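You operate a simulated robot arm through the tools that you are given. There is no shell and no other tool. Be economical: measure what you need, move in short steps, check, and stop when the job is done.

You run a simulated two-armed robot. Do the job below in one go: nothing can be reset, and whatever is moved stays where it is left.

JOB
Take the striped tea towel from the table top and hang it over the handle of the oven door.

It is judged by the outcome, as a careful person would: the job done as asked, and still so three seconds after it is handed in. It fails if anything else is knocked over, pushed out of place, dropped, spilled or broken. Flat cloth is picked up by pressing the open fingertips on it (5 to 10 N) and closing them slowly along it; thin cloth reads only 2 to 8 mm in the jaws.

ROBOT AND FRAMES
Two 6-joint arms with two-finger grippers on one trunk, on a base that drives. Base frame: it is fixed to the floor where the robot stands at the start and does not move with it; the origin is under the middle of the robot, x ahead of it, y to its left, z up. Units: m, degrees, N and s.
The left shoulder is at the start at [0.06, 0.143, 0.825], the right one opposite. With the tool pointing down near the work surface each hand reaches from about 0.32 to 0.72 m from the robot's upright axis, wherever it stands, measured 20 degrees to its own side. Payload 2.45 kg a hand.
The tool frame of a hand sits at the grasp point between the pads (the TCP): z along the fingers, y along the line on which they close. The tips reach 0.026 m beyond it. Largest opening 0.096 m; the body of the gripper starts 0.069 m behind the TCP.
Orientation is that of the tool frame in the base frame, as [roll, pitch, yaw] about the fixed x, y, z axes, in that order (R = Rz(yaw) Ry(pitch) Rx(roll)). With the fingers straight down and closing along the base's y, the tool's x points along the base's -x, its y along +y and its z along -z.

CONTROLS
- The arms move only by the tool nudge_tool. It takes "left_series", "right_series" or both (then of equal length, played together; a hand with none holds still); each is a list of rows, each a list of 3 entries, a list of its own where there are three numbers: the shift along the base's x, y, z in units of 30 mm (1.0 is 30 mm), then the turn, a rotation vector about the base's x, y, z in units of 8 degrees (1.0 is 8 degrees), then the closure in counts, from 0 (fully open) to 255 (shut). In form: [[[x, y, z], [rx, ry, rz], claw], ...]. A call has 1 to 12 rows; each row shifts and turns the commanded pose from where the row before left it. A call with a number of a shift or a turn outside -1 to 1 is refused whole. Each row takes 0.2 s and may step no farther than 0.05 m and 8.6 degrees from the row before; otherwise, or with a gripper value out of range, the whole call is refused. Where a pose cannot be reached the arm comes as near as it can. A force on the tool above 40 N (or 10 N above the force at the start of the call, whichever is more), or a blocked arm, ends the call early, and 0.2 s more pass. The fingers move at their own pace and stop on an object; they squeeze with about 32 N. The grip force told is the motor's: it shows also when the fingers shut on nothing. Time passes only in rows, and 0.2 s behind the last, so rows that do not move let the fingers close. The reply holds the time, the measured pose of the TCP, the force on the tool along the base axes, the opening and the grip force, in the units named above and with some noise, with the torque about the TCP (base axes, N m) and any sound that the robot's microphone picked up.
- Cameras (640 x 400 px; columns grow to the right, rows downward): "scene" is now at [0.1342, -0.0098, 1.422]; the picture's right is [-0.12, -0.99, 0.00], its down [-0.81, 0.09, -0.58] and it looks along [0.58, -0.07, -0.81] (base axes); focal length 279 px, centre (320, 200). "left" rides on the left gripper at [0.082, -0.003, -0.098] in its tool frame; the picture's right is [0.04, 1.00, 0.00], its down [-0.73, 0.03, -0.68] and it looks along [-0.68, 0.03, 0.73] (tool axes); focal length 256 px, centre (320, 200). "right" rides on the right gripper at [0.082, 0.003, -0.098] in its tool frame; the picture's right is [-0.04, 1.00, 0.00], its down [-0.73, -0.03, -0.68] and it looks along [-0.68, -0.03, 0.73] (tool axes); focal length 256 px, centre (320, 200).
- capture(camera): a new picture of that camera. The clock stands still meanwhile.
- lift_body(by): slides the trunk up (or, below 0, down) by that many m; the arms and the scene camera ride with it, the base frame stays. It gives what a move gives, with no picture.
- drive_base(legs): drives the robot by 1 to 6 legs, each [ahead, turn to the left] in m and degrees, along the robot's own axes; the way and the turn of a leg run together, so that a leg with both is an arc; at most 1.5 m and 180 degrees a leg. The arms and the cameras ride along, it lands a little off, and it stops where it bumps. It gives what a move gives.
- pan_tilt(pan, tilt): turns the head with the scene camera to pan (to the left, within 86 degrees either way) and tilt (down, from -29 to 69), counted from straight ahead of the robot. It gives what a move gives.
- pixel_to_xyz(camera, pixels): there is no depth. For up to 12 entries [column, row, z] of the newest picture of that camera ("zoom" is the newest enlarged one), the place [x, y] in the base frame at which the ray of that pixel passes the height z, good to about 0.002 m. The clock stands still meanwhile.
- zoom(camera, box): a new picture of the part [left, top, right, bottom] of that camera's present view, enlarged. The clock stands still meanwhile.
- close_job(): hands the job in; it is judged then, once.

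Go step by step. Measure first, check grasps and placings, and put right what went wrong. The budget is 80 turns and 70 pictures, counting those below and the enlarged ones. Unless the task says otherwise, let go and move clear before handing in, and close with one line.

The tools are called by a JSON object that holds its "api" and its "payload". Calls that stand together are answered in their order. nudge_tool: Moves the arms, as the interface text tells. Its arguments: {"type":"object","properties":{"left_series":{"type":"array","items":{"type":"array"}},"right_series":{"type":"array","items":{"type":"array"}}},"required":[]} The other tools are called the same way: lift_body (by) slides the trunk up or down; drive_base (legs) drives the base; pan_tilt (pan, tilt) turns the head that bears the scene camera; capture (camera) takes a picture; pixel_to_xyz (camera, pixels) gives the place at which the rays of pixels pass given heights; zoom (camera, box) takes an enlarged picture of a part of a camera's view; close_job () hands the job in.

At the start:

```text
time_s: 0.0
left_tcp_pos: [0.4505, 0.1406, 0.9105]
left_tcp_rot: [-179.9, -0.1, -179.3]
left_force: [-0.1, -0.2, -0.7]
left_torque: [0.03, -0.06, 0.02]
left_width: 0.096
left_gripper_force: 0.0
right_tcp_pos: [0.3643, -0.2455, 0.9216]
right_tcp_rot: [179.9, 0.0, -179.4]
right_force: [0.9, -0.2, 0.6]
right_torque: [0.04, 0.01, 0.01]
right_width: 0.0961
right_gripper_force: 0.1
trunk travel left (down, up): [-0.45, 0.14]
robot x, y, heading: [-0.0015, 0.0006, 0.0]
head pan, tilt: [-6.6, 54.3]
```

scene: 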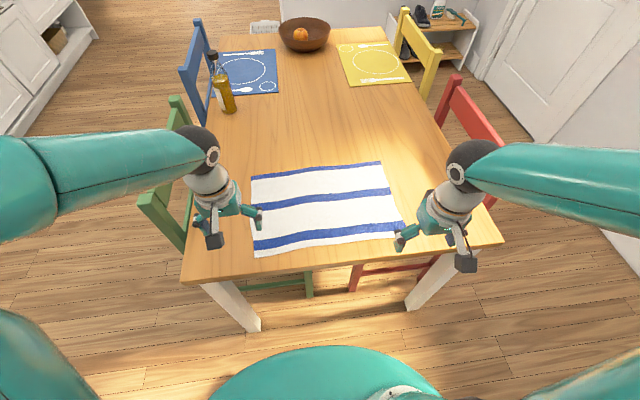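
right: 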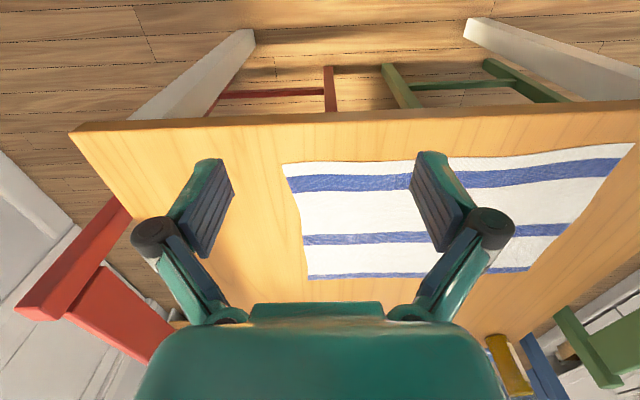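
left: 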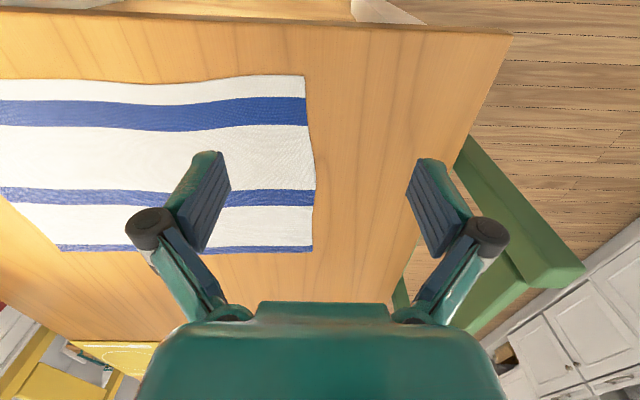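

The towel lies on the table at about pixels (250-405, 165-255) in the scene view, and no oven is in sight. I'll look around with the head to find it.

{"api": "pan_tilt", "payload": {"pan": 75, "tilt": 25}}

{"api": "capture", "payload": {"camera": "scene"}}

{"api": "pan_tilt", "payload": {"pan": -75, "tilt": 25}}

{"api": "capture", "payload": {"camera": "scene"}}

```text
time_s: 1.6
left_tcp_pos: [0.4506, 0.1402, 0.9114]
left_tcp_rot: [-179.9, 0.0, -179.3]
left_force: [-0.1, -0.3, 0.6]
left_torque: [-0.04, 0.06, -0.03]
left_width: 0.0956
left_gripper_force: 0.1
right_tcp_pos: [0.3633, -0.2461, 0.9217]
right_tcp_rot: [180.0, 0.0, -179.3]
right_force: [-0.5, 0.5, 0.7]
right_torque: [0.0, -0.02, 0.01]
right_width: 0.0958
right_gripper_force: 0.1
trunk travel left (down, up): [-0.45, 0.14]
robot x, y, heading: [-0.0003, -0.0028, -0.2]
head pan, tilt: [75.0, 25.0]
```

```text
66 pictures are left
```

scene: 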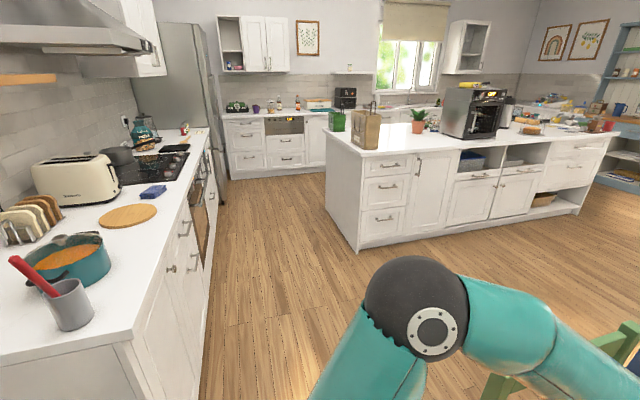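

```text
time_s: 3.9
left_tcp_pos: [0.4519, 0.1408, 0.911]
left_tcp_rot: [-179.9, 0.0, -179.4]
left_force: [0.2, -0.1, 0.1]
left_torque: [0.0, -0.01, 0.03]
left_width: 0.096
left_gripper_force: 0.0
right_tcp_pos: [0.3639, -0.2453, 0.9221]
right_tcp_rot: [180.0, 0.1, -179.4]
right_force: [0.8, -0.1, -0.1]
right_torque: [-0.01, -0.01, 0.01]
right_width: 0.0959
right_gripper_force: 0.0
trunk travel left (down, up): [-0.45, 0.14]
robot x, y, heading: [-0.003, -0.0029, -0.1]
head pan, tilt: [-75.0, 25.0]
```

```text
65 pictures are left
```

scene: 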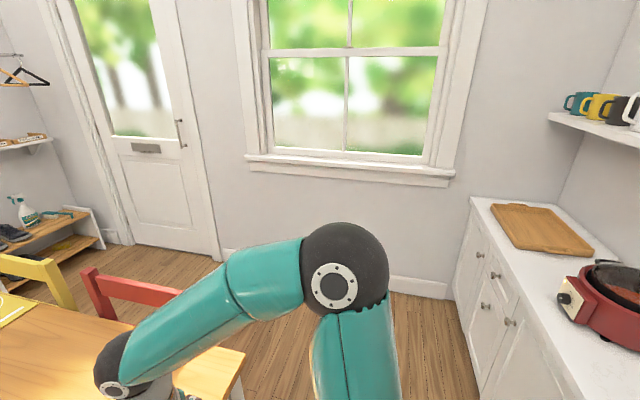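

The oven appears to be under the hob on the left counter (pixel 200,215). I'll zoom in on it, then come back to the towel and measure the table height by parallax.

{"api": "pan_tilt", "payload": {"pan": 75, "tilt": 25}}

{"api": "zoom", "payload": {"camera": "scene", "box": [130, 120, 290, 300]}}

{"api": "pixel_to_xyz", "payload": {"camera": "scene", "pixels": [[132, 372, 0.9], [209, 150, 0.9], [209, 340, 0.0], [227, 180, 0.0], [356, 252, 0.0], [345, 150, 0.9], [222, 180, 0.0]]}}

{"api": "pan_tilt", "payload": {"pan": 0, "tilt": 55}}

{"api": "capture", "payload": {"camera": "scene"}}

{"api": "capture", "payload": {"camera": "left"}}

{"api": "capture", "payload": {"camera": "right"}}

```text
time_s: 6.2
left_tcp_pos: [0.4509, 0.1398, 0.9116]
left_tcp_rot: [-179.9, 0.0, -179.3]
left_force: [0.3, -0.8, -0.1]
left_torque: [-0.03, -0.04, 0.06]
left_width: 0.096
left_gripper_force: 0.1
right_tcp_pos: [0.3638, -0.2459, 0.9213]
right_tcp_rot: [179.9, 0.0, -179.3]
right_force: [0.2, 0.0, -0.6]
right_torque: [-0.02, 0.02, -0.03]
right_width: 0.0963
right_gripper_force: 0.1
trunk travel left (down, up): [-0.45, 0.14]
robot x, y, heading: [-0.0023, -0.0007, 0.0]
head pan, tilt: [75.0, 25.0]
```

```text
2.22 times, centred on (210, 210) of scene
```

zoom: 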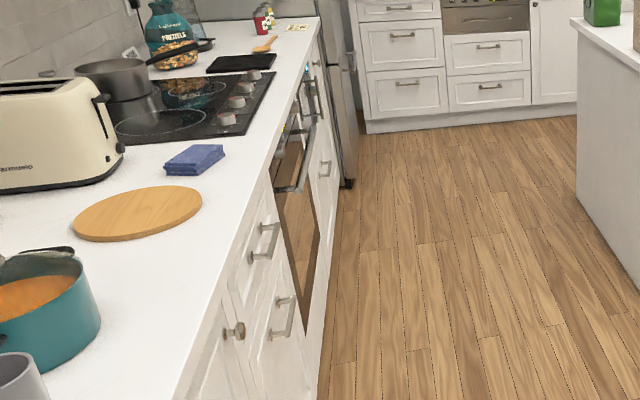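

```text
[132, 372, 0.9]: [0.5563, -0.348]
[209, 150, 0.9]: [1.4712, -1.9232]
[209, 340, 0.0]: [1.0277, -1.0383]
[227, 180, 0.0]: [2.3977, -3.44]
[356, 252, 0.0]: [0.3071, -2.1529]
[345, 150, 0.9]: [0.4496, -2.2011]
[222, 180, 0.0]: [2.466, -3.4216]
```

```text
time_s: 7.7
left_tcp_pos: [0.4516, 0.1399, 0.9109]
left_tcp_rot: [-179.8, 0.1, -179.3]
left_force: [1.0, 0.0, 0.6]
left_torque: [-0.01, -0.01, -0.02]
left_width: 0.0961
left_gripper_force: 0.2
right_tcp_pos: [0.3632, -0.245, 0.9218]
right_tcp_rot: [180.0, -0.1, -179.4]
right_force: [0.8, 0.2, 0.0]
right_torque: [0.03, -0.02, 0.01]
right_width: 0.0961
right_gripper_force: 0.1
trunk travel left (down, up): [-0.45, 0.14]
robot x, y, heading: [-0.0025, 0.0011, 0.1]
head pan, tilt: [0.0, 55.0]
```

```text
63 pictures are left
```

scene: 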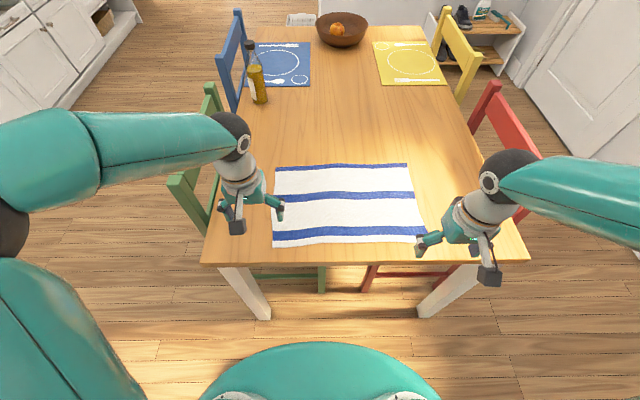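

```text
62 pictures are left
```

left: 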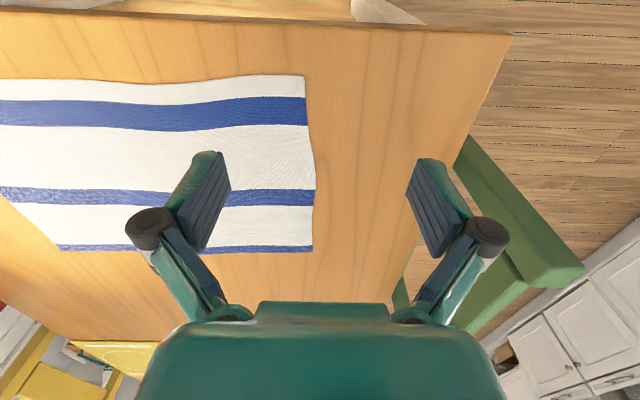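

```text
61 pictures are left
```

right: 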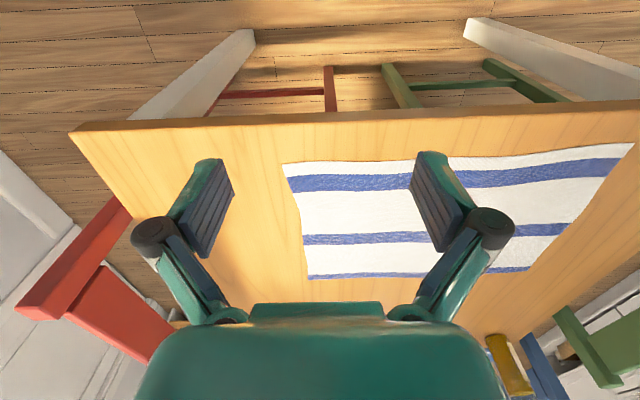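

The scene ray numbers came from the older picture, so they're void. I'll measure the towel corners in the fresh scene and left pictures at several heights, and the oven in the zoom picture.

{"api": "pixel_to_xyz", "payload": {"camera": "scene", "pixels": [[275, 167, 0.72], [275, 167, 0.76], [407, 164, 0.72], [407, 164, 0.76], [273, 247, 0.72], [273, 247, 0.76], [427, 241, 0.72], [427, 241, 0.76], [200, 261, 0.72], [200, 261, 0.76]]}}

{"api": "pixel_to_xyz", "payload": {"camera": "left", "pixels": [[312, 251, 0.72], [312, 251, 0.76], [305, 76, 0.72], [305, 76, 0.76], [513, 33, 0.72], [513, 33, 0.76]]}}

{"api": "pixel_to_xyz", "payload": {"camera": "zoom", "pixels": [[175, 398, 0.9], [315, 20, 0.9], [275, 190, 0.75], [300, 187, 0.75], [314, 118, 0.75], [306, 345, 0.0], [345, 186, 0.0], [320, 398, 0.0], [577, 195, 0.0], [366, 133, 0.0]]}}

```text
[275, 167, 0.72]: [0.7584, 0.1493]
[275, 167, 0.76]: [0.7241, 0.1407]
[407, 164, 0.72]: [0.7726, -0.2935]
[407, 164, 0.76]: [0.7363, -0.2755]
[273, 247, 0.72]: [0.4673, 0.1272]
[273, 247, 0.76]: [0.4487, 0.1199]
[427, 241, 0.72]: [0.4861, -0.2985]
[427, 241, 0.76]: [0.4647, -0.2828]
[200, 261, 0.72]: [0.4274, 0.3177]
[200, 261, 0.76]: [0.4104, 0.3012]
```

```text
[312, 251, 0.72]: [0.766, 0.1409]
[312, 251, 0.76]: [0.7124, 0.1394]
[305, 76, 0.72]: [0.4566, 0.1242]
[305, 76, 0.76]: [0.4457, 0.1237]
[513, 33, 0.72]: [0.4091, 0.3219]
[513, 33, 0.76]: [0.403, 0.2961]
```

```text
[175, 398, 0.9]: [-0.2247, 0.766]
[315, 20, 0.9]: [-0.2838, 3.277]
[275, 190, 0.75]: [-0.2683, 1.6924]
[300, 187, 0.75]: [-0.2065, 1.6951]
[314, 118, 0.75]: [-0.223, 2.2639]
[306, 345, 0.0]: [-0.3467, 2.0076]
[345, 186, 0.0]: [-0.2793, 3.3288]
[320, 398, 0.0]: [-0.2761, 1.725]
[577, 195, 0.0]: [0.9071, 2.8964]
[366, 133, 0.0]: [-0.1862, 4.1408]
```

The table top is at z≈0.745. The towel spans x 0.456–0.74 and y 0.123 to −0.287, and the oven handle is near x≈−0.2, y≈1.7–2.25. I'll bring both hands above the two near corners, with the fingers partly open.

{"api": "nudge_tool", "payload": {"left_series": [[[0.156, -0.346, -0.74], [0, 0, 0], 135], [[0.156, -0.346, -0.74], [0, 0, 0], 135], [[0.156, -0.346, -0.74], [0, 0, 0], 135], [[0.156, -0.346, -0.74], [0, 0, 0], 135], [[0.156, -0.346, -0.74], [0, 0, 0], 135], [[0, 0, 0], [0, 0, 0], 135]], "right_series": [[[0.84, -0.06, -0.81], [0, 0, 0], 135], [[0.84, -0.06, -0.81], [0, 0, 0], 135], [[0.84, -0.06, -0.81], [0, 0, 0], 135], [[0.84, -0.06, -0.81], [0, 0, 0], 135], [[0.84, -0.06, -0.81], [0, 0, 0], 135], [[0, 0, 0], [0, 0, 0], 135]]}}

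{"api": "capture", "payload": {"camera": "left"}}

{"api": "capture", "payload": {"camera": "right"}}

{"api": "capture", "payload": {"camera": "scene"}}

```text
time_s: 9.1
left_tcp_pos: [0.475, 0.0881, 0.8005]
left_tcp_rot: [-179.9, 0.1, -179.3]
left_force: [-0.9, 0.7, 0.5]
left_torque: [-0.02, 0.0, -0.02]
left_width: 0.0455
left_gripper_force: 0.1
right_tcp_pos: [0.4898, -0.2554, 0.8003]
right_tcp_rot: [179.9, -0.1, -179.3]
right_force: [-0.2, -0.2, 0.2]
right_torque: [-0.03, 0.0, -0.02]
right_width: 0.0451
right_gripper_force: 0.0
trunk travel left (down, up): [-0.45, 0.14]
robot x, y, heading: [0.0014, -0.0024, 0.1]
head pan, tilt: [0.0, 55.0]
```

```text
60 pictures are left
```

left: 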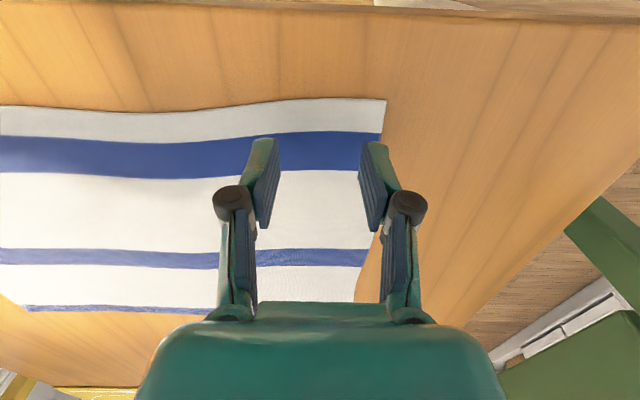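

```text
59 pictures are left
```

right: 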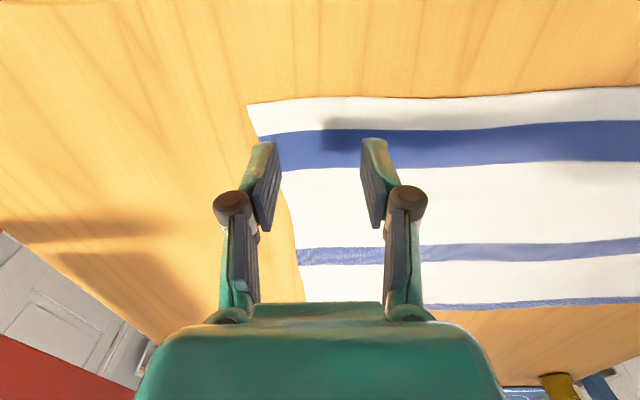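

```text
58 pictures are left
```

scene: 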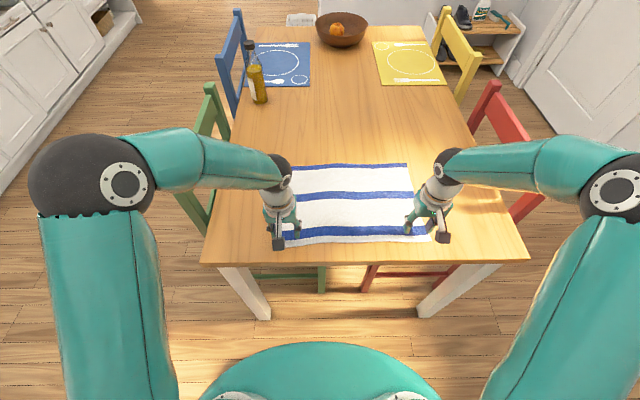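

Both fingertips are over the towel near its corners. I'll re-measure the corners at closer range.

{"api": "pixel_to_xyz", "payload": {"camera": "left", "pixels": [[385, 99, 0.745], [250, 106, 0.745], [385, 99, 0.755], [385, 132, 0.745], [372, 220, 0.745]]}}

{"api": "pixel_to_xyz", "payload": {"camera": "right", "pixels": [[248, 105, 0.745], [380, 97, 0.745], [248, 105, 0.755], [260, 138, 0.745], [285, 200, 0.745]]}}

```text
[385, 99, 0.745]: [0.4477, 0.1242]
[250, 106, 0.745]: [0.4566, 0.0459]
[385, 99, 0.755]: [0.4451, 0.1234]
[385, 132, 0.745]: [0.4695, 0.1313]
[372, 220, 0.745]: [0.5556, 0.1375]
```

```text
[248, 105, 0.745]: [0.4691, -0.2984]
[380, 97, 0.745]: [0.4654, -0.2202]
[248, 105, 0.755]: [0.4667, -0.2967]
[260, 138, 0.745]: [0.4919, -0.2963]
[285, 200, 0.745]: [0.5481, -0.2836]
```

The edge is 25 mm from the tips in x and the side margins are fine. I'll shift 6 mm toward the edge and lower to just above contact.

{"api": "nudge_tool", "payload": {"left_series": [[[-0.2, 0, -0.45], [0, 0, 0], 135], [[0, 0, -0.4], [0, 0, 0], 135], [[0, 0, 0], [0, 0, 0], 135]], "right_series": [[[-0.2, 0, -0.45], [0, 0, 0], 135], [[0, 0, -0.4], [0, 0, 0], 135], [[0, 0, 0], [0, 0, 0], 135]]}}

```text
time_s: 9.9
left_tcp_pos: [0.4692, 0.0889, 0.7761]
left_tcp_rot: [-179.9, 0.3, -179.4]
left_force: [1.9, 0.9, 10.4]
left_torque: [0.09, -0.02, -0.06]
left_width: 0.0468
left_gripper_force: 1.5
right_tcp_pos: [0.4836, -0.2536, 0.7757]
right_tcp_rot: [180.0, 0.2, -179.3]
right_force: [-0.1, 0.2, 10.5]
right_torque: [-0.02, -0.03, 0.01]
right_width: 0.0454
right_gripper_force: 0.1
trunk travel left (down, up): [-0.45, 0.14]
robot x, y, heading: [0.0002, 0.0001, 0.1]
head pan, tilt: [0.0, 55.0]
```

Both hands press with about 10 N, so contact is at z≈0.776. I'll close slowly along the cloth.

{"api": "nudge_tool", "payload": {"left_series": [[[0, 0, 0.01], [0, 0, 0], 145], [[0, 0, 0], [0, 0, 0], 156], [[0, 0, 0], [0, 0, 0], 167], [[0, 0, 0], [0, 0, 0], 178], [[0, 0, 0], [0, 0, 0], 189], [[0, 0, 0], [0, 0, 0], 200], [[0, 0, 0], [0, 0, 0], 211], [[0, 0, 0], [0, 0, 0], 222], [[0, 0, 0], [0, 0, 0], 233], [[0, 0, 0], [0, 0, 0], 244], [[0, 0, 0], [0, 0, 0], 255], [[0, 0, 0], [0, 0, 0], 255]], "right_series": [[[0, 0, 0.01], [0, 0, 0], 145], [[0, 0, 0], [0, 0, 0], 156], [[0, 0, 0], [0, 0, 0], 167], [[0, 0, 0], [0, 0, 0], 178], [[0, 0, 0], [0, 0, 0], 189], [[0, 0, 0], [0, 0, 0], 200], [[0, 0, 0], [0, 0, 0], 211], [[0, 0, 0], [0, 0, 0], 222], [[0, 0, 0], [0, 0, 0], 233], [[0, 0, 0], [0, 0, 0], 244], [[0, 0, 0], [0, 0, 0], 255], [[0, 0, 0], [0, 0, 0], 255]]}}

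{"api": "capture", "payload": {"camera": "left"}}

{"api": "capture", "payload": {"camera": "right"}}

```text
time_s: 12.5
left_tcp_pos: [0.4665, 0.0871, 0.7768]
left_tcp_rot: [-179.9, 0.3, -179.4]
left_force: [2.3, -10.9, 31.1]
left_torque: [-0.28, -0.01, 0.09]
left_width: 0.0037
left_gripper_force: 31.6
right_tcp_pos: [0.4808, -0.2548, 0.7773]
right_tcp_rot: [-180.0, 0.2, -179.3]
right_force: [0.6, 5.2, 31.0]
right_torque: [0.13, 0.24, 0.01]
right_width: 0.0035
right_gripper_force: 31.7
trunk travel left (down, up): [-0.45, 0.14]
robot x, y, heading: [-0.001, 0.0027, 0.3]
head pan, tilt: [0.0, 55.0]
```

```text
57 pictures are left
```

left: 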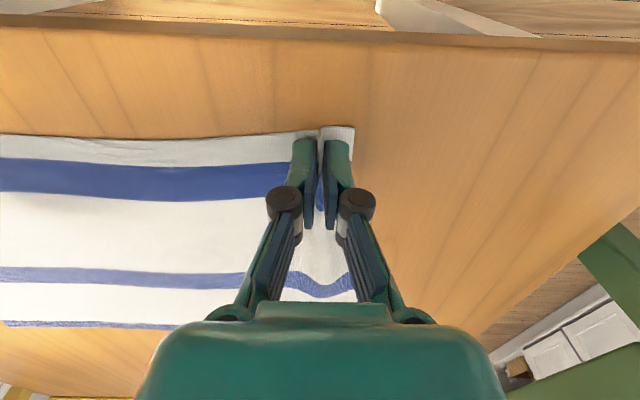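

```text
56 pictures are left
```

right: 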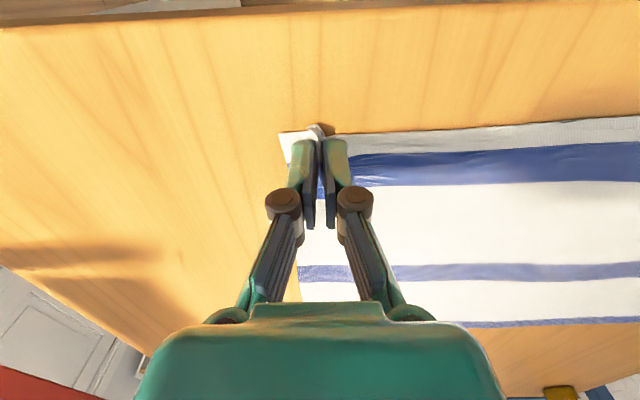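

Both grips hold cloth at 3.5 mm. I'll lift gently with the arms, then with the trunk.

{"api": "nudge_tool", "payload": {"left_series": [[[0, 0, 0.2], [0, 0, 0], 255], [[0, 0, 0.4], [0, 0, 0], 255], [[0, 0, 0.6], [0, 0, 0], 255], [[0, 0, 0.7], [0, 0, 0], 255], [[0, 0, 0.7], [0, 0, 0], 255], [[0, 0, 0.7], [0, 0, 0], 255], [[0, 0, 0.7], [0, 0, 0], 255], [[0, 0, 0.7], [0, 0, 0], 255], [[0, 0, 0.5], [0, 0, 0], 255], [[0, 0, 0], [0, 0, 0], 255]], "right_series": [[[0, 0, 0.2], [0, 0, 0], 255], [[0, 0, 0.4], [0, 0, 0], 255], [[0, 0, 0.6], [0, 0, 0], 255], [[0, 0, 0.7], [0, 0, 0], 255], [[0, 0, 0.7], [0, 0, 0], 255], [[0, 0, 0.7], [0, 0, 0], 255], [[0, 0, 0.7], [0, 0, 0], 255], [[0, 0, 0.7], [0, 0, 0], 255], [[0, 0, 0.5], [0, 0, 0], 255], [[0, 0, 0], [0, 0, 0], 255]]}}

{"api": "lift_body", "payload": {"by": 0.14}}

{"api": "capture", "payload": {"camera": "scene"}}

```text
time_s: 14.7
left_tcp_pos: [0.4678, 0.0885, 0.9305]
left_tcp_rot: [-179.8, 0.0, -179.4]
left_force: [1.5, -3.1, 0.1]
left_torque: [-0.08, 0.01, 0.05]
left_width: 0.0042
left_gripper_force: 32.0
right_tcp_pos: [0.4836, -0.255, 0.932]
right_tcp_rot: [179.9, 0.0, -179.3]
right_force: [-0.2, 2.0, -0.2]
right_torque: [0.11, 0.05, 0.01]
right_width: 0.0044
right_gripper_force: 32.9
trunk travel left (down, up): [-0.45, 0.14]
robot x, y, heading: [-0.0008, -0.0005, 0.1]
head pan, tilt: [0.0, 55.0]
```

```text
time_s: 16.4
left_tcp_pos: [0.4687, 0.0888, 1.0711]
left_tcp_rot: [-180.0, 0.0, -179.4]
left_force: [0.9, -4.0, -1.0]
left_torque: [-0.08, -0.06, 0.01]
left_width: 0.0042
left_gripper_force: 36.5
right_tcp_pos: [0.4829, -0.2546, 1.0704]
right_tcp_rot: [179.9, 0.0, -179.3]
right_force: [-0.4, 4.5, 0.8]
right_torque: [-0.03, 0.06, -0.02]
right_width: 0.0021
right_gripper_force: 33.7
trunk travel left (down, up): [-0.59, 0.0]
robot x, y, heading: [-0.0019, 0.001, -0.2]
head pan, tilt: [0.0, 55.0]
```

```text
55 pictures are left
```

scene: 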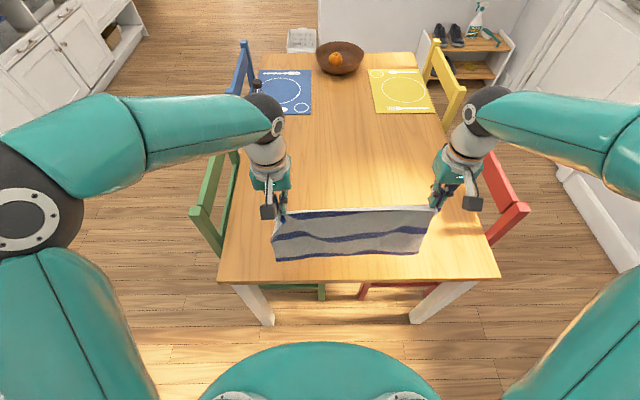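

The towel is stretched between the hands and clear of the table. I'll pull the arms in and up a bit for travel, then look left at the route.

{"api": "nudge_tool", "payload": {"left_series": [[[-0.7, -0.05, 0.5], [0, 0, 0], 255], [[-0.7, 0, 0.5], [0, 0, 0], 255], [[-0.7, 0, 0.5], [0, 0, 0], 255], [[-0.7, 0, 0.5], [0, 0, 0], 255], [[-0.4, 0, 0.5], [0, 0, 0], 255], [[0, 0, 0], [0, 0, 0], 255]], "right_series": [[[-0.8, 0.05, 0.5], [0, 0, 0], 255], [[-0.8, 0, 0.5], [0, 0, 0], 255], [[-0.8, 0, 0.5], [0, 0, 0], 255], [[-0.8, 0, 0.5], [0, 0, 0], 255], [[-0.5, 0, 0.5], [0, 0, 0], 255], [[0, 0, 0], [0, 0, 0], 255]]}}

{"api": "pan_tilt", "payload": {"pan": 55, "tilt": 45}}

{"api": "capture", "payload": {"camera": "scene"}}

{"api": "pan_tilt", "payload": {"pan": 86, "tilt": 40}}

{"api": "capture", "payload": {"camera": "scene"}}

```text
time_s: 17.8
left_tcp_pos: [0.3718, 0.086, 1.1455]
left_tcp_rot: [-179.9, 0.0, -179.3]
left_force: [0.2, -1.3, 2.3]
left_torque: [0.01, 0.01, -0.04]
left_width: 0.001
left_gripper_force: 27.7
right_tcp_pos: [0.3728, -0.2536, 1.1464]
right_tcp_rot: [179.8, -0.1, -179.3]
right_force: [0.6, 1.2, 0.7]
right_torque: [0.07, 0.01, -0.03]
right_width: 0.0017
right_gripper_force: 32.9
trunk travel left (down, up): [-0.59, 0.0]
robot x, y, heading: [-0.0012, 0.0023, 0.1]
head pan, tilt: [0.0, 55.0]
```

```text
time_s: 19.0
left_tcp_pos: [0.3718, 0.0852, 1.1459]
left_tcp_rot: [-179.9, 0.1, -179.3]
left_force: [-1.0, -2.7, 2.5]
left_torque: [-0.02, 0.01, 0.04]
left_width: 0.0008
left_gripper_force: 30.0
right_tcp_pos: [0.3718, -0.2544, 1.1451]
right_tcp_rot: [179.9, 0.0, -179.3]
right_force: [0.2, 1.7, 1.2]
right_torque: [0.09, 0.02, -0.04]
right_width: 0.0005
right_gripper_force: 28.2
trunk travel left (down, up): [-0.59, 0.0]
robot x, y, heading: [-0.0007, 0.0012, -0.2]
head pan, tilt: [55.0, 45.0]
```

```text
54 pictures are left
```

scene: 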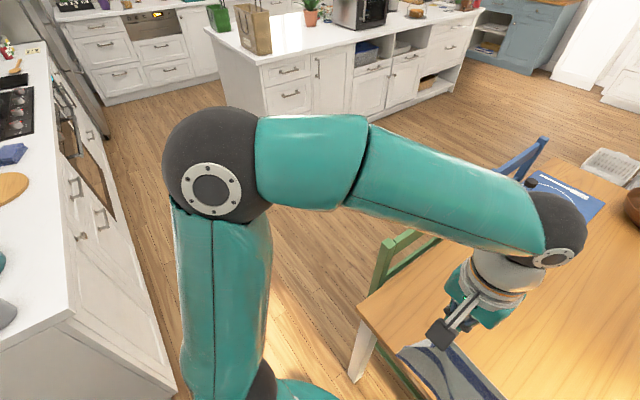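

```text
time_s: 20.0
left_tcp_pos: [0.3721, 0.0856, 1.1445]
left_tcp_rot: [-179.9, 0.0, -179.4]
left_force: [1.1, -0.4, -4.6]
left_torque: [0.06, 0.08, -0.01]
left_width: 0.0034
left_gripper_force: 27.8
right_tcp_pos: [0.3722, -0.2528, 1.1463]
right_tcp_rot: [180.0, 0.0, -179.3]
right_force: [0.7, 0.3, 1.1]
right_torque: [0.05, 0.01, -0.02]
right_width: 0.0016
right_gripper_force: 34.1
trunk travel left (down, up): [-0.59, 0.0]
robot x, y, heading: [0.0013, -0.0016, -0.2]
head pan, tilt: [85.9, 40.0]
```

```text
53 pictures are left
```

scene: 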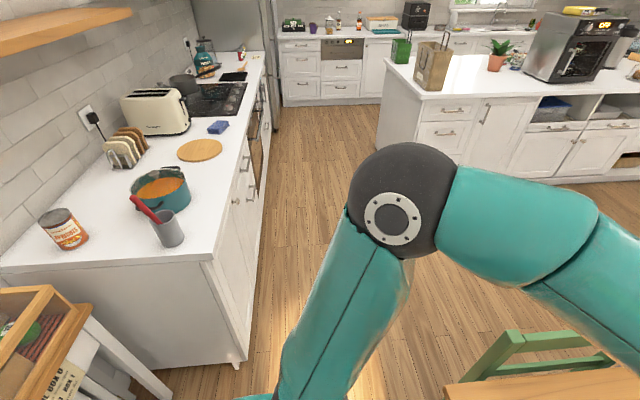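

The towel still seems to be held. I'll measure the counter corner, chair and island in this picture, and check the grips with the hand cameras.

{"api": "pixel_to_xyz", "payload": {"camera": "scene", "pixels": [[240, 365, 0.0], [215, 260, 0.9], [270, 115, 0.9], [510, 335, 0.85], [505, 335, 0.75], [590, 335, 0.85], [378, 155, 0.0], [388, 65, 0.9], [245, 360, 0.1]]}}

{"api": "capture", "payload": {"camera": "left"}}

{"api": "capture", "payload": {"camera": "right"}}

{"api": "zoom", "payload": {"camera": "scene", "box": [180, 80, 300, 240]}}

```text
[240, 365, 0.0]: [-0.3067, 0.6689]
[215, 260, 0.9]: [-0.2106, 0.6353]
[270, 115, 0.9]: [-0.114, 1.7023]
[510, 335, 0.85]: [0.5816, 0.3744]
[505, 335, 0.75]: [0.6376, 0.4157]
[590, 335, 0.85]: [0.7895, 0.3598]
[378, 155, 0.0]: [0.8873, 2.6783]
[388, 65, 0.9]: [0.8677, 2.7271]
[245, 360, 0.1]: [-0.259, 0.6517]
```

```text
52 pictures are left
```

left: 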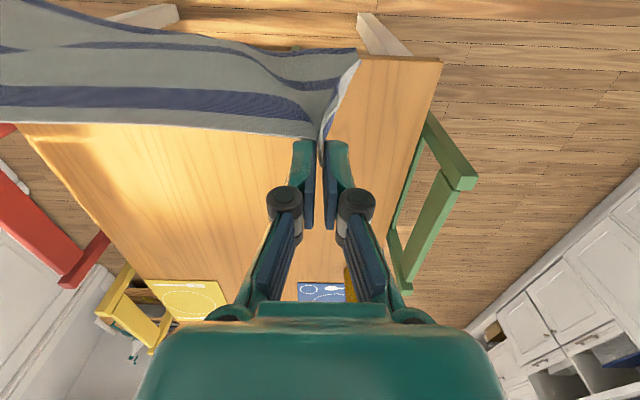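

```text
51 pictures are left
```

right: 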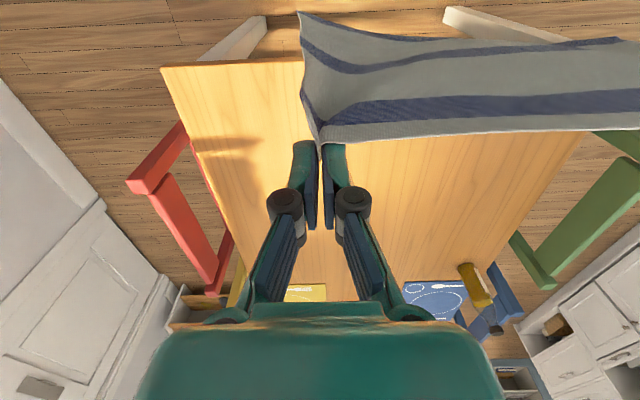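

```text
2.50 times, centred on (240, 160) of scene
```

zoom: 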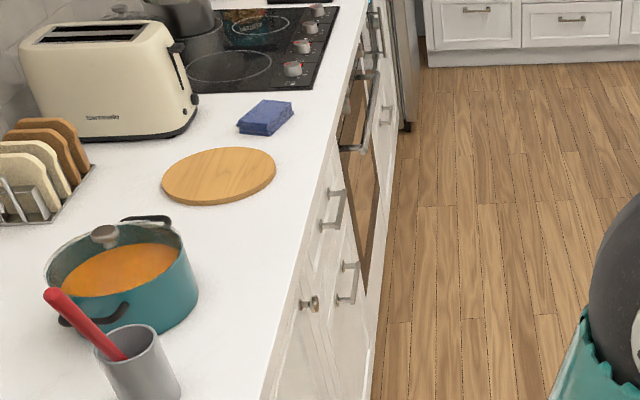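

The towel is gripped at both tips. The counter front is at x≈−0.25, and the route at about 76° heading passes clear of the chair (x>0.55) and the island (x>0.87). I'll turn and drive the first part, and measure the handle from the zoom.

{"api": "pixel_to_xyz", "payload": {"camera": "zoom", "pixels": [[345, 150, 0.75], [345, 150, 0.8], [378, 72, 0.75], [378, 72, 0.8], [365, 290, 0.15], [388, 130, 0.1]]}}

{"api": "drive_base", "payload": {"legs": [[0, 76], [1.0, 0]]}}

{"api": "pan_tilt", "payload": {"pan": 40, "tilt": 35}}

{"api": "capture", "payload": {"camera": "scene"}}

```text
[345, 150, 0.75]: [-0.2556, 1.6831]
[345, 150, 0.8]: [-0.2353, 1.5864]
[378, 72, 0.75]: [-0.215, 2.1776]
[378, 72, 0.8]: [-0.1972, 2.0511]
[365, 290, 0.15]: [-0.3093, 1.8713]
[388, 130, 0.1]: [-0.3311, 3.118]
```

```text
time_s: 24.4
left_tcp_pos: [-0.0008, 0.3871, 1.145]
left_tcp_rot: [-179.7, 0.0, -102.5]
left_force: [-0.6, 0.5, -0.8]
left_torque: [-0.02, -0.11, 0.01]
left_width: 0.0012
left_gripper_force: 31.2
right_tcp_pos: [0.329, 0.3097, 1.1469]
right_tcp_rot: [-180.0, -0.1, -102.5]
right_force: [-0.7, 1.7, 0.4]
right_torque: [-0.02, -0.17, 0.02]
right_width: 0.0011
right_gripper_force: 28.3
trunk travel left (down, up): [-0.59, 0.0]
robot x, y, heading: [0.0448, -0.0073, 76.6]
head pan, tilt: [85.9, 40.0]
stopped in leg 2: the robot was blocked; the commanded pose is now the measured one
```

```text
time_s: 25.5
left_tcp_pos: [0.002, 0.3862, 1.1464]
left_tcp_rot: [-179.9, 0.0, -102.6]
left_force: [-0.4, 0.5, 0.2]
left_torque: [0.01, 0.0, -0.01]
left_width: 0.001
left_gripper_force: 31.2
right_tcp_pos: [0.3322, 0.3086, 1.148]
right_tcp_rot: [180.0, 0.0, -102.5]
right_force: [0.1, 0.7, -1.0]
right_torque: [-0.01, 0.04, 0.01]
right_width: 0.0042
right_gripper_force: 31.2
trunk travel left (down, up): [-0.59, 0.0]
robot x, y, heading: [0.0443, -0.002, 76.9]
head pan, tilt: [40.0, 35.0]
```

```text
49 pictures are left
```

scene: 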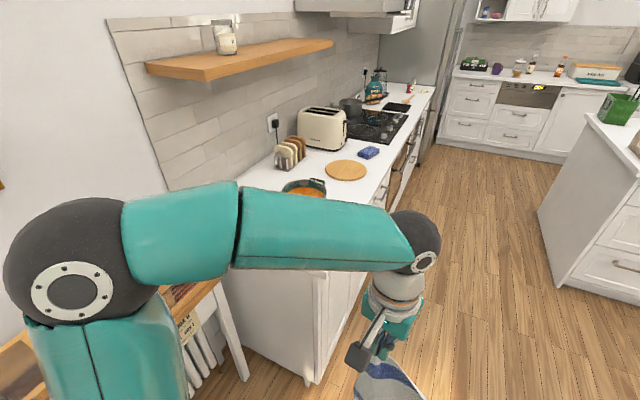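

The drive was blocked almost at once, probably by the table's corner or leg on the right. I'll look there.

{"api": "pan_tilt", "payload": {"pan": -40, "tilt": 60}}

{"api": "capture", "payload": {"camera": "scene"}}

{"api": "pan_tilt", "payload": {"pan": 30, "tilt": 69}}

{"api": "capture", "payload": {"camera": "scene"}}

```text
time_s: 27.1
left_tcp_pos: [0.0019, 0.3862, 1.1457]
left_tcp_rot: [-179.8, 0.0, -102.5]
left_force: [-0.1, 0.1, -0.3]
left_torque: [0.02, 0.0, -0.02]
left_width: 0.0011
left_gripper_force: 30.8
right_tcp_pos: [0.3324, 0.3089, 1.1465]
right_tcp_rot: [180.0, -0.1, -102.5]
right_force: [0.5, 0.4, -3.6]
right_torque: [-0.03, 0.03, -0.02]
right_width: 0.0023
right_gripper_force: 28.0
trunk travel left (down, up): [-0.59, 0.0]
robot x, y, heading: [0.0454, -0.0068, 76.6]
head pan, tilt: [-40.0, 60.0]
```

```text
48 pictures are left
```

scene: 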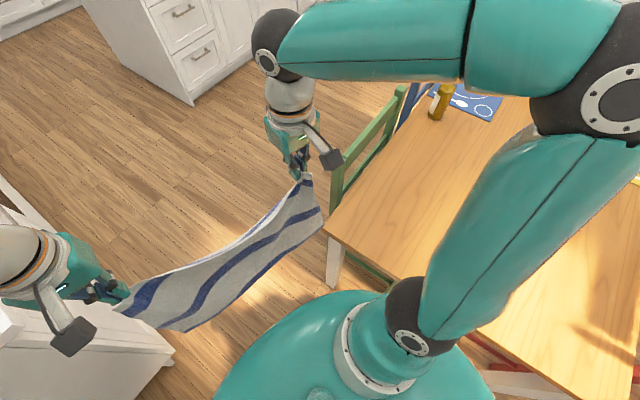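

```text
time_s: 28.5
left_tcp_pos: [0.0027, 0.385, 1.1467]
left_tcp_rot: [-179.9, -0.1, -102.6]
left_force: [0.7, 0.0, 0.1]
left_torque: [-0.04, -0.01, 0.0]
left_width: 0.0011
left_gripper_force: 30.8
right_tcp_pos: [0.3331, 0.3081, 1.1475]
right_tcp_rot: [180.0, -0.1, -102.5]
right_force: [0.0, 0.0, 0.6]
right_torque: [0.02, 0.06, 0.01]
right_width: 0.0016
right_gripper_force: 28.1
trunk travel left (down, up): [-0.59, 0.0]
robot x, y, heading: [0.0406, -0.0066, 76.5]
head pan, tilt: [30.0, 68.8]
```

```text
47 pictures are left
```

scene: 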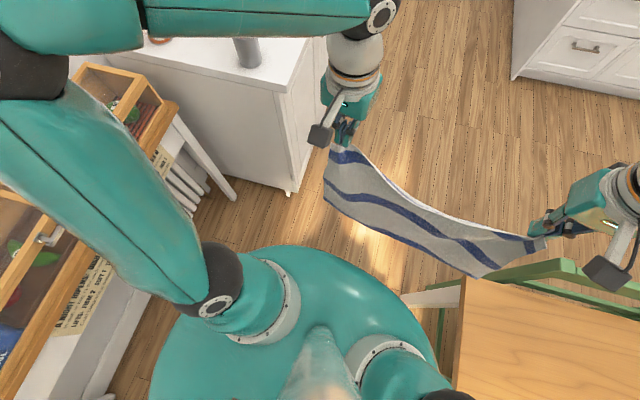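

{"api": "pixel_to_xyz", "payload": {"camera": "scene", "pixels": [[234, 198, 0.0], [290, 193, 0.0], [105, 395, 0.0], [178, 105, 0.75], [455, 370, 0.75], [462, 280, 0.75], [5, 395, 0.75], [410, 303, 0.6], [440, 300, 0.3]]}}

{"api": "pan_tilt", "payload": {"pan": -86, "tilt": 65}}

{"api": "capture", "payload": {"camera": "scene"}}

{"api": "pan_tilt", "payload": {"pan": 86, "tilt": 60}}

{"api": "capture", "payload": {"camera": "scene"}}

```text
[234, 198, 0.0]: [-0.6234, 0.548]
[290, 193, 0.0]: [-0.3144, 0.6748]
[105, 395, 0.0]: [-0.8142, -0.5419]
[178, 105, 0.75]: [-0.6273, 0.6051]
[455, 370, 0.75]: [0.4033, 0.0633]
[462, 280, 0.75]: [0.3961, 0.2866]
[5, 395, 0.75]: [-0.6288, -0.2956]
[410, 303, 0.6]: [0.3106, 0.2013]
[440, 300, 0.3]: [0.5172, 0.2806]
```

```text
time_s: 30.4
left_tcp_pos: [0.001, 0.385, 1.1445]
left_tcp_rot: [-179.9, 0.0, -102.5]
left_force: [0.0, 0.5, -0.5]
left_torque: [-0.01, -0.02, 0.01]
left_width: 0.0012
left_gripper_force: 31.3
right_tcp_pos: [0.3328, 0.3084, 1.1465]
right_tcp_rot: [180.0, -0.1, -102.4]
right_force: [0.3, 0.6, 0.9]
right_torque: [-0.02, -0.05, -0.02]
right_width: 0.0017
right_gripper_force: 33.3
trunk travel left (down, up): [-0.59, 0.0]
robot x, y, heading: [0.042, -0.0046, 76.5]
head pan, tilt: [-85.9, 65.0]
```

```text
46 pictures are left
```

scene: 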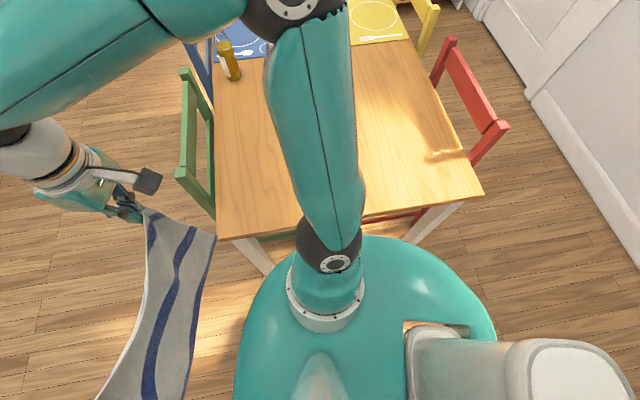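

```text
time_s: 33.0
left_tcp_pos: [0.0024, 0.3853, 1.1467]
left_tcp_rot: [-179.9, 0.0, -102.6]
left_force: [0.4, -0.1, 0.5]
left_torque: [0.0, 0.02, -0.01]
left_width: 0.0011
left_gripper_force: 31.0
right_tcp_pos: [0.3336, 0.3083, 1.1469]
right_tcp_rot: [-180.0, -0.1, -102.5]
right_force: [-0.1, 1.7, 1.1]
right_torque: [-0.02, -0.01, -0.01]
right_width: 0.0031
right_gripper_force: 29.0
trunk travel left (down, up): [-0.59, 0.0]
robot x, y, heading: [0.0456, -0.0051, 76.7]
head pan, tilt: [85.9, 60.0]
```

```text
45 pictures are left
```

scene: 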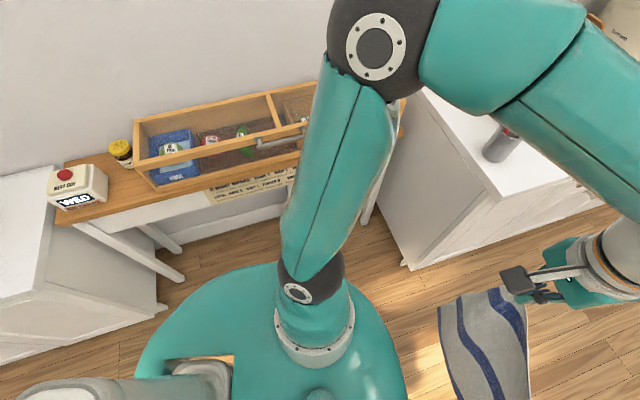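

Nothing looks displaced and the contact point isn't visible. I'll test with a small forward move.

{"api": "drive_base", "payload": {"legs": [[0.05, 0]]}}

```text
time_s: 33.9
left_tcp_pos: [0.0145, 0.4377, 1.1447]
left_tcp_rot: [-179.9, -0.1, -102.6]
left_force: [0.2, -0.2, -0.8]
left_torque: [-0.07, 0.02, -0.01]
left_width: 0.0011
left_gripper_force: 30.5
right_tcp_pos: [0.3457, 0.3608, 1.1445]
right_tcp_rot: [-180.0, -0.2, -102.5]
right_force: [-0.1, 0.3, 0.6]
right_torque: [-0.07, 0.07, -0.04]
right_width: 0.0008
right_gripper_force: 30.1
trunk travel left (down, up): [-0.59, 0.0]
robot x, y, heading: [0.0584, 0.0432, 76.6]
head pan, tilt: [85.9, 60.0]
```

That moved freely. I'll turn to about 92° for more table clearance and advance in short legs.

{"api": "drive_base", "payload": {"legs": [[0, 16], [0.2, 0]]}}

```text
time_s: 36.6
left_tcp_pos: [-0.1003, 0.6103, 1.1458]
left_tcp_rot: [-179.8, 0.1, -86.9]
left_force: [-0.3, 0.1, -0.2]
left_torque: [0.0, -0.01, -0.02]
left_width: 0.0003
left_gripper_force: 30.5
right_tcp_pos: [0.2396, 0.6266, 1.1474]
right_tcp_rot: [-180.0, -0.1, -86.7]
right_force: [0.9, -0.3, 0.0]
right_torque: [-0.02, 0.15, 0.0]
right_width: 0.0006
right_gripper_force: 28.7
trunk travel left (down, up): [-0.59, 0.0]
robot x, y, heading: [0.0442, 0.2443, 92.2]
head pan, tilt: [85.9, 60.0]
```

The way is clear now. I'll veer right gently and go on in moderate legs.

{"api": "drive_base", "payload": {"legs": [[0, -20], [0.4, 0]]}}

{"api": "pan_tilt", "payload": {"pan": 0, "tilt": 50}}

{"api": "capture", "payload": {"camera": "scene"}}

```text
time_s: 40.3
left_tcp_pos: [0.1596, 1.0231, 1.146]
left_tcp_rot: [-179.8, 0.0, -107.2]
left_force: [-0.7, -0.6, -0.1]
left_torque: [-0.01, 0.05, 0.01]
left_width: 0.0
left_gripper_force: 30.3
right_tcp_pos: [0.4829, 0.9196, 1.1482]
right_tcp_rot: [-180.0, -0.2, -107.0]
right_force: [-0.8, 0.2, -1.2]
right_torque: [-0.01, 0.0, 0.0]
right_width: 0.004
right_gripper_force: 34.2
trunk travel left (down, up): [-0.59, 0.0]
robot x, y, heading: [0.1705, 0.6299, 72.3]
head pan, tilt: [85.9, 60.0]
```

```text
time_s: 41.9
left_tcp_pos: [0.1599, 1.0218, 1.1479]
left_tcp_rot: [-179.8, 0.1, -107.1]
left_force: [-0.5, -0.3, -0.1]
left_torque: [0.01, 0.03, 0.02]
left_width: 0.0003
left_gripper_force: 29.7
right_tcp_pos: [0.4833, 0.9192, 1.1477]
right_tcp_rot: [-180.0, 0.0, -107.0]
right_force: [-0.1, -0.3, 0.0]
right_torque: [0.01, 0.0, -0.01]
right_width: 0.003
right_gripper_force: 29.3
trunk travel left (down, up): [-0.59, 0.0]
robot x, y, heading: [0.1697, 0.6294, 72.5]
head pan, tilt: [0.0, 50.0]
```

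```text
44 pictures are left
```

scene: 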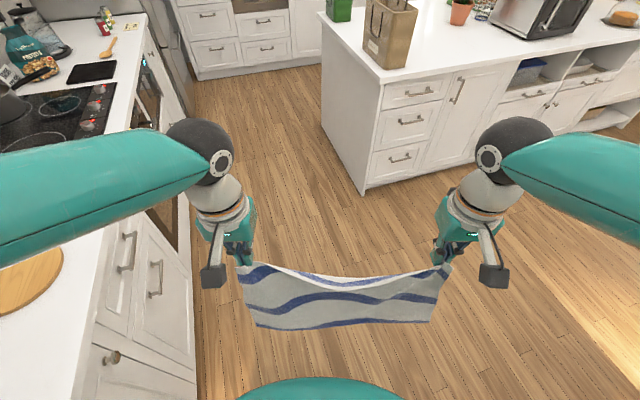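

The towel hangs well. I'll measure the oven handle from here and check the left grip.

{"api": "pan_tilt", "payload": {"pan": 45, "tilt": 35}}

{"api": "capture", "payload": {"camera": "scene"}}

{"api": "zoom", "payload": {"camera": "left", "box": [220, 100, 420, 240]}}

```text
time_s: 43.0
left_tcp_pos: [0.1597, 1.0221, 1.1463]
left_tcp_rot: [-179.9, 0.0, -107.1]
left_force: [-0.5, 0.0, 0.1]
left_torque: [0.02, 0.03, -0.05]
left_width: 0.0001
left_gripper_force: 30.0
right_tcp_pos: [0.4827, 0.9184, 1.1473]
right_tcp_rot: [-179.9, -0.1, -107.1]
right_force: [-0.5, 0.1, 2.8]
right_torque: [-0.02, -0.04, -0.05]
right_width: 0.0003
right_gripper_force: 28.7
trunk travel left (down, up): [-0.59, 0.0]
robot x, y, heading: [0.1707, 0.6273, 72.1]
head pan, tilt: [45.0, 35.0]
```

```text
43 pictures are left
```

scene: 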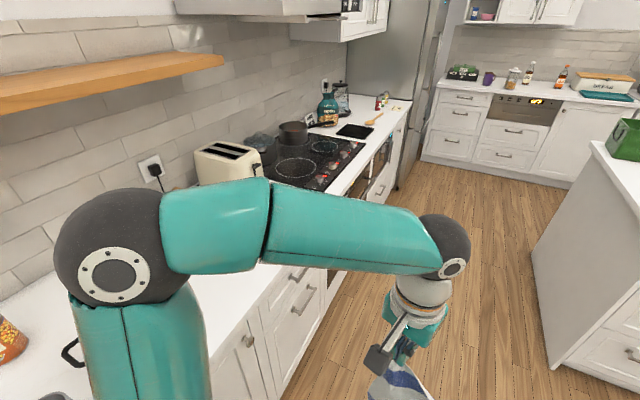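

```text
2.86 times, centred on (320, 170) of left
```

zoom: 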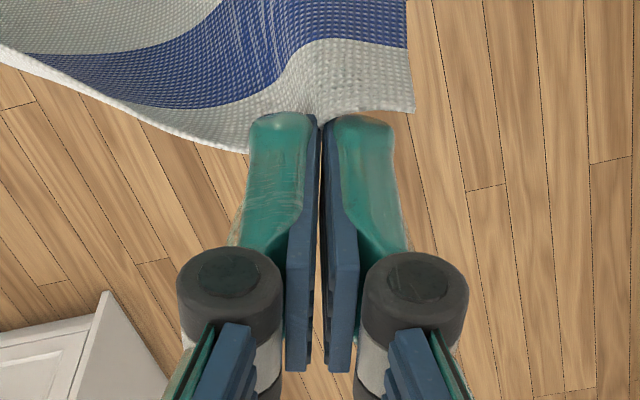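

The left grip holds only a narrow pinch at the tips, so I'll go on smoothly. Driving 1.27 m on the same heading ends in front of the oven. Then I'll turn to face it.

{"api": "drive_base", "payload": {"legs": [[0.6, 0], [0.67, 0]]}}

{"api": "drive_base", "payload": {"legs": [[0, 54], [0, 53.5]]}}

{"api": "pan_tilt", "payload": {"pan": 0, "tilt": 48}}

{"api": "capture", "payload": {"camera": "scene"}}

```text
time_s: 49.9
left_tcp_pos: [0.543, 2.2408, 1.1479]
left_tcp_rot: [-179.9, 0.0, -107.0]
left_force: [1.0, -0.3, -0.7]
left_torque: [0.0, -0.04, -0.03]
left_width: 0.0
left_gripper_force: 30.3
right_tcp_pos: [0.8661, 2.1394, 1.1482]
right_tcp_rot: [180.0, -0.2, -106.8]
right_force: [0.5, 0.6, 1.5]
right_torque: [-0.06, -0.02, 0.0]
right_width: 0.0023
right_gripper_force: 28.5
trunk travel left (down, up): [-0.59, 0.0]
robot x, y, heading: [0.5557, 1.8473, 72.2]
head pan, tilt: [45.0, 35.0]
```

```text
time_s: 54.5
left_tcp_pos: [0.1789, 1.8829, 1.1532]
left_tcp_rot: [-179.2, 1.2, -28.4]
left_force: [0.4, -3.2, 1.7]
left_torque: [0.31, 0.06, 0.0]
left_width: 0.0
left_gripper_force: 29.1
right_tcp_pos: [0.3435, 2.1823, 1.1581]
right_tcp_rot: [-179.5, 1.3, -28.2]
right_force: [0.4, -3.3, 2.5]
right_torque: [0.26, 0.06, 0.01]
right_width: 0.0019
right_gripper_force: 35.0
trunk travel left (down, up): [-0.59, 0.0]
robot x, y, heading: [0.5732, 1.8597, 146.5]
head pan, tilt: [45.0, 35.0]
stopped in leg 2: the robot was blocked; the commanded pose is now the measured one
```

```text
time_s: 55.6
left_tcp_pos: [0.1636, 1.9058, 1.1453]
left_tcp_rot: [-179.8, -0.1, -28.5]
left_force: [0.0, -0.2, -0.2]
left_torque: [-0.01, 0.02, 0.01]
left_width: 0.0002
left_gripper_force: 28.7
right_tcp_pos: [0.3293, 2.2032, 1.1485]
right_tcp_rot: [-180.0, 0.0, -28.5]
right_force: [-0.5, -0.2, 2.1]
right_torque: [0.0, 0.06, 0.0]
right_width: 0.0024
right_gripper_force: 29.2
trunk travel left (down, up): [-0.59, 0.0]
robot x, y, heading: [0.5671, 1.8612, 146.6]
head pan, tilt: [0.0, 48.0]
```

```text
41 pictures are left
```

scene: 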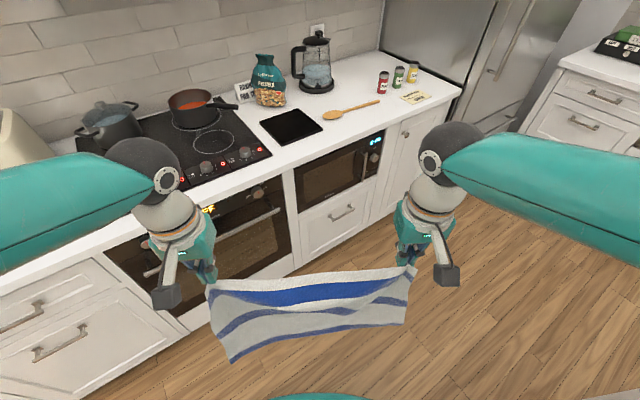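

The turn was blocked at heading 146°, probably by the island behind on the right. I'll look there before moving further.

{"api": "pan_tilt", "payload": {"pan": -86, "tilt": 45}}

{"api": "capture", "payload": {"camera": "scene"}}

{"api": "pixel_to_xyz", "payload": {"camera": "scene", "pixels": [[320, 200, 0.0]]}}

```text
time_s: 57.2
left_tcp_pos: [0.1627, 1.9052, 1.1456]
left_tcp_rot: [-179.8, -0.2, -28.5]
left_force: [0.6, 0.4, 0.3]
left_torque: [0.02, -0.05, -0.02]
left_width: 0.0004
left_gripper_force: 29.5
right_tcp_pos: [0.3289, 2.2035, 1.148]
right_tcp_rot: [-180.0, -0.1, -28.4]
right_force: [-0.7, 0.4, -3.6]
right_torque: [-0.02, 0.01, -0.02]
right_width: 0.0029
right_gripper_force: 27.3
trunk travel left (down, up): [-0.59, 0.0]
robot x, y, heading: [0.5726, 1.8629, 146.4]
head pan, tilt: [-85.9, 45.0]
```

```text
40 pictures are left
```

scene: 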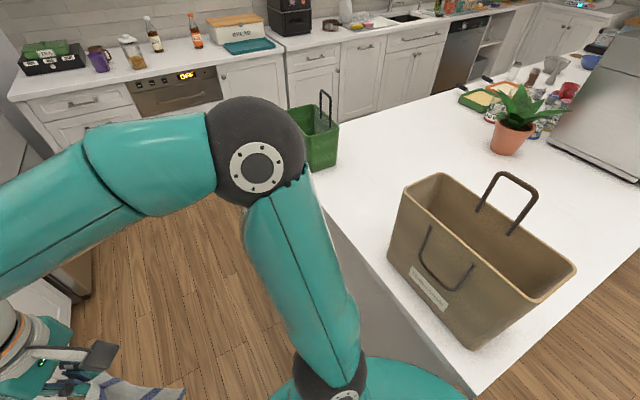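

```text
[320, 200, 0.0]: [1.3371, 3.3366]
```

The island corner (470,398) is right behind the base, and the bag and basket are untouched. I'll drive forward a little, then finish the turn.

{"api": "pixel_to_xyz", "payload": {"camera": "scene", "pixels": [[470, 398, 0.9], [330, 220, 0.9], [310, 160, 0.9]]}}

{"api": "drive_base", "payload": {"legs": [[0.13, 0]]}}

{"api": "drive_base", "payload": {"legs": [[0, 33]]}}

{"api": "pan_tilt", "payload": {"pan": 0, "tilt": 50}}

{"api": "capture", "payload": {"camera": "scene"}}

```text
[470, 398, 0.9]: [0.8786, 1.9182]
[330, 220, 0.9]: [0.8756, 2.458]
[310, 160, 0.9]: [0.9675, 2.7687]
```

```text
time_s: 58.5
left_tcp_pos: [0.0519, 1.9784, 1.1447]
left_tcp_rot: [-179.9, -0.3, -28.3]
left_force: [-1.0, -0.1, -0.8]
left_torque: [-0.05, -0.03, -0.01]
left_width: 0.0
left_gripper_force: 29.1
right_tcp_pos: [0.2177, 2.2773, 1.1481]
right_tcp_rot: [-180.0, -0.2, -28.4]
right_force: [0.8, -1.5, 1.8]
right_torque: [-0.16, 0.02, 0.01]
right_width: 0.0005
right_gripper_force: 28.3
trunk travel left (down, up): [-0.59, 0.0]
robot x, y, heading: [0.4606, 1.9385, 146.4]
head pan, tilt: [-85.9, 45.0]
```

```text
time_s: 60.7
left_tcp_pos: [0.0961, 1.7502, 1.1456]
left_tcp_rot: [-179.9, -0.1, 4.5]
left_force: [0.0, 0.2, 0.0]
left_torque: [0.0, -0.01, -0.04]
left_width: 0.0002
left_gripper_force: 28.6
right_tcp_pos: [0.0708, 2.089, 1.1486]
right_tcp_rot: [179.9, -0.1, 4.6]
right_force: [-1.1, 0.1, -1.5]
right_torque: [0.0, 0.0, 0.0]
right_width: 0.0042
right_gripper_force: 36.9
trunk travel left (down, up): [-0.59, 0.0]
robot x, y, heading: [0.4653, 1.9576, 179.5]
head pan, tilt: [-85.9, 45.0]
```

```text
time_s: 62.3
left_tcp_pos: [0.095, 1.7494, 1.1464]
left_tcp_rot: [-179.9, -0.1, 4.6]
left_force: [-0.4, -0.6, -0.4]
left_torque: [0.02, 0.0, -0.01]
left_width: 0.0
left_gripper_force: 28.7
right_tcp_pos: [0.0713, 2.0889, 1.15]
right_tcp_rot: [-180.0, -0.1, 4.6]
right_force: [-0.8, -0.3, -0.5]
right_torque: [0.03, 0.01, 0.01]
right_width: 0.0037
right_gripper_force: 35.4
trunk travel left (down, up): [-0.59, 0.0]
robot x, y, heading: [0.463, 1.9547, 179.6]
head pan, tilt: [0.0, 50.0]
```

```text
39 pictures are left
```

scene: 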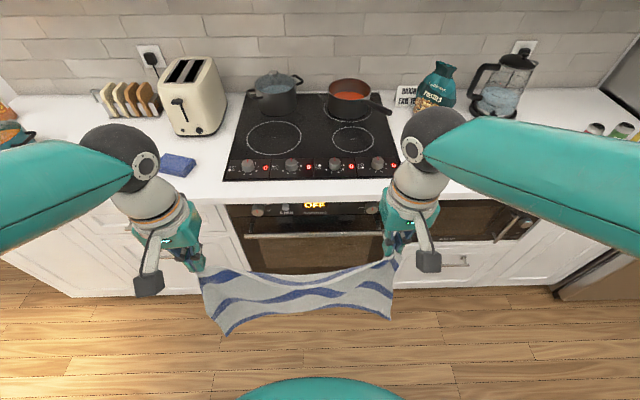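

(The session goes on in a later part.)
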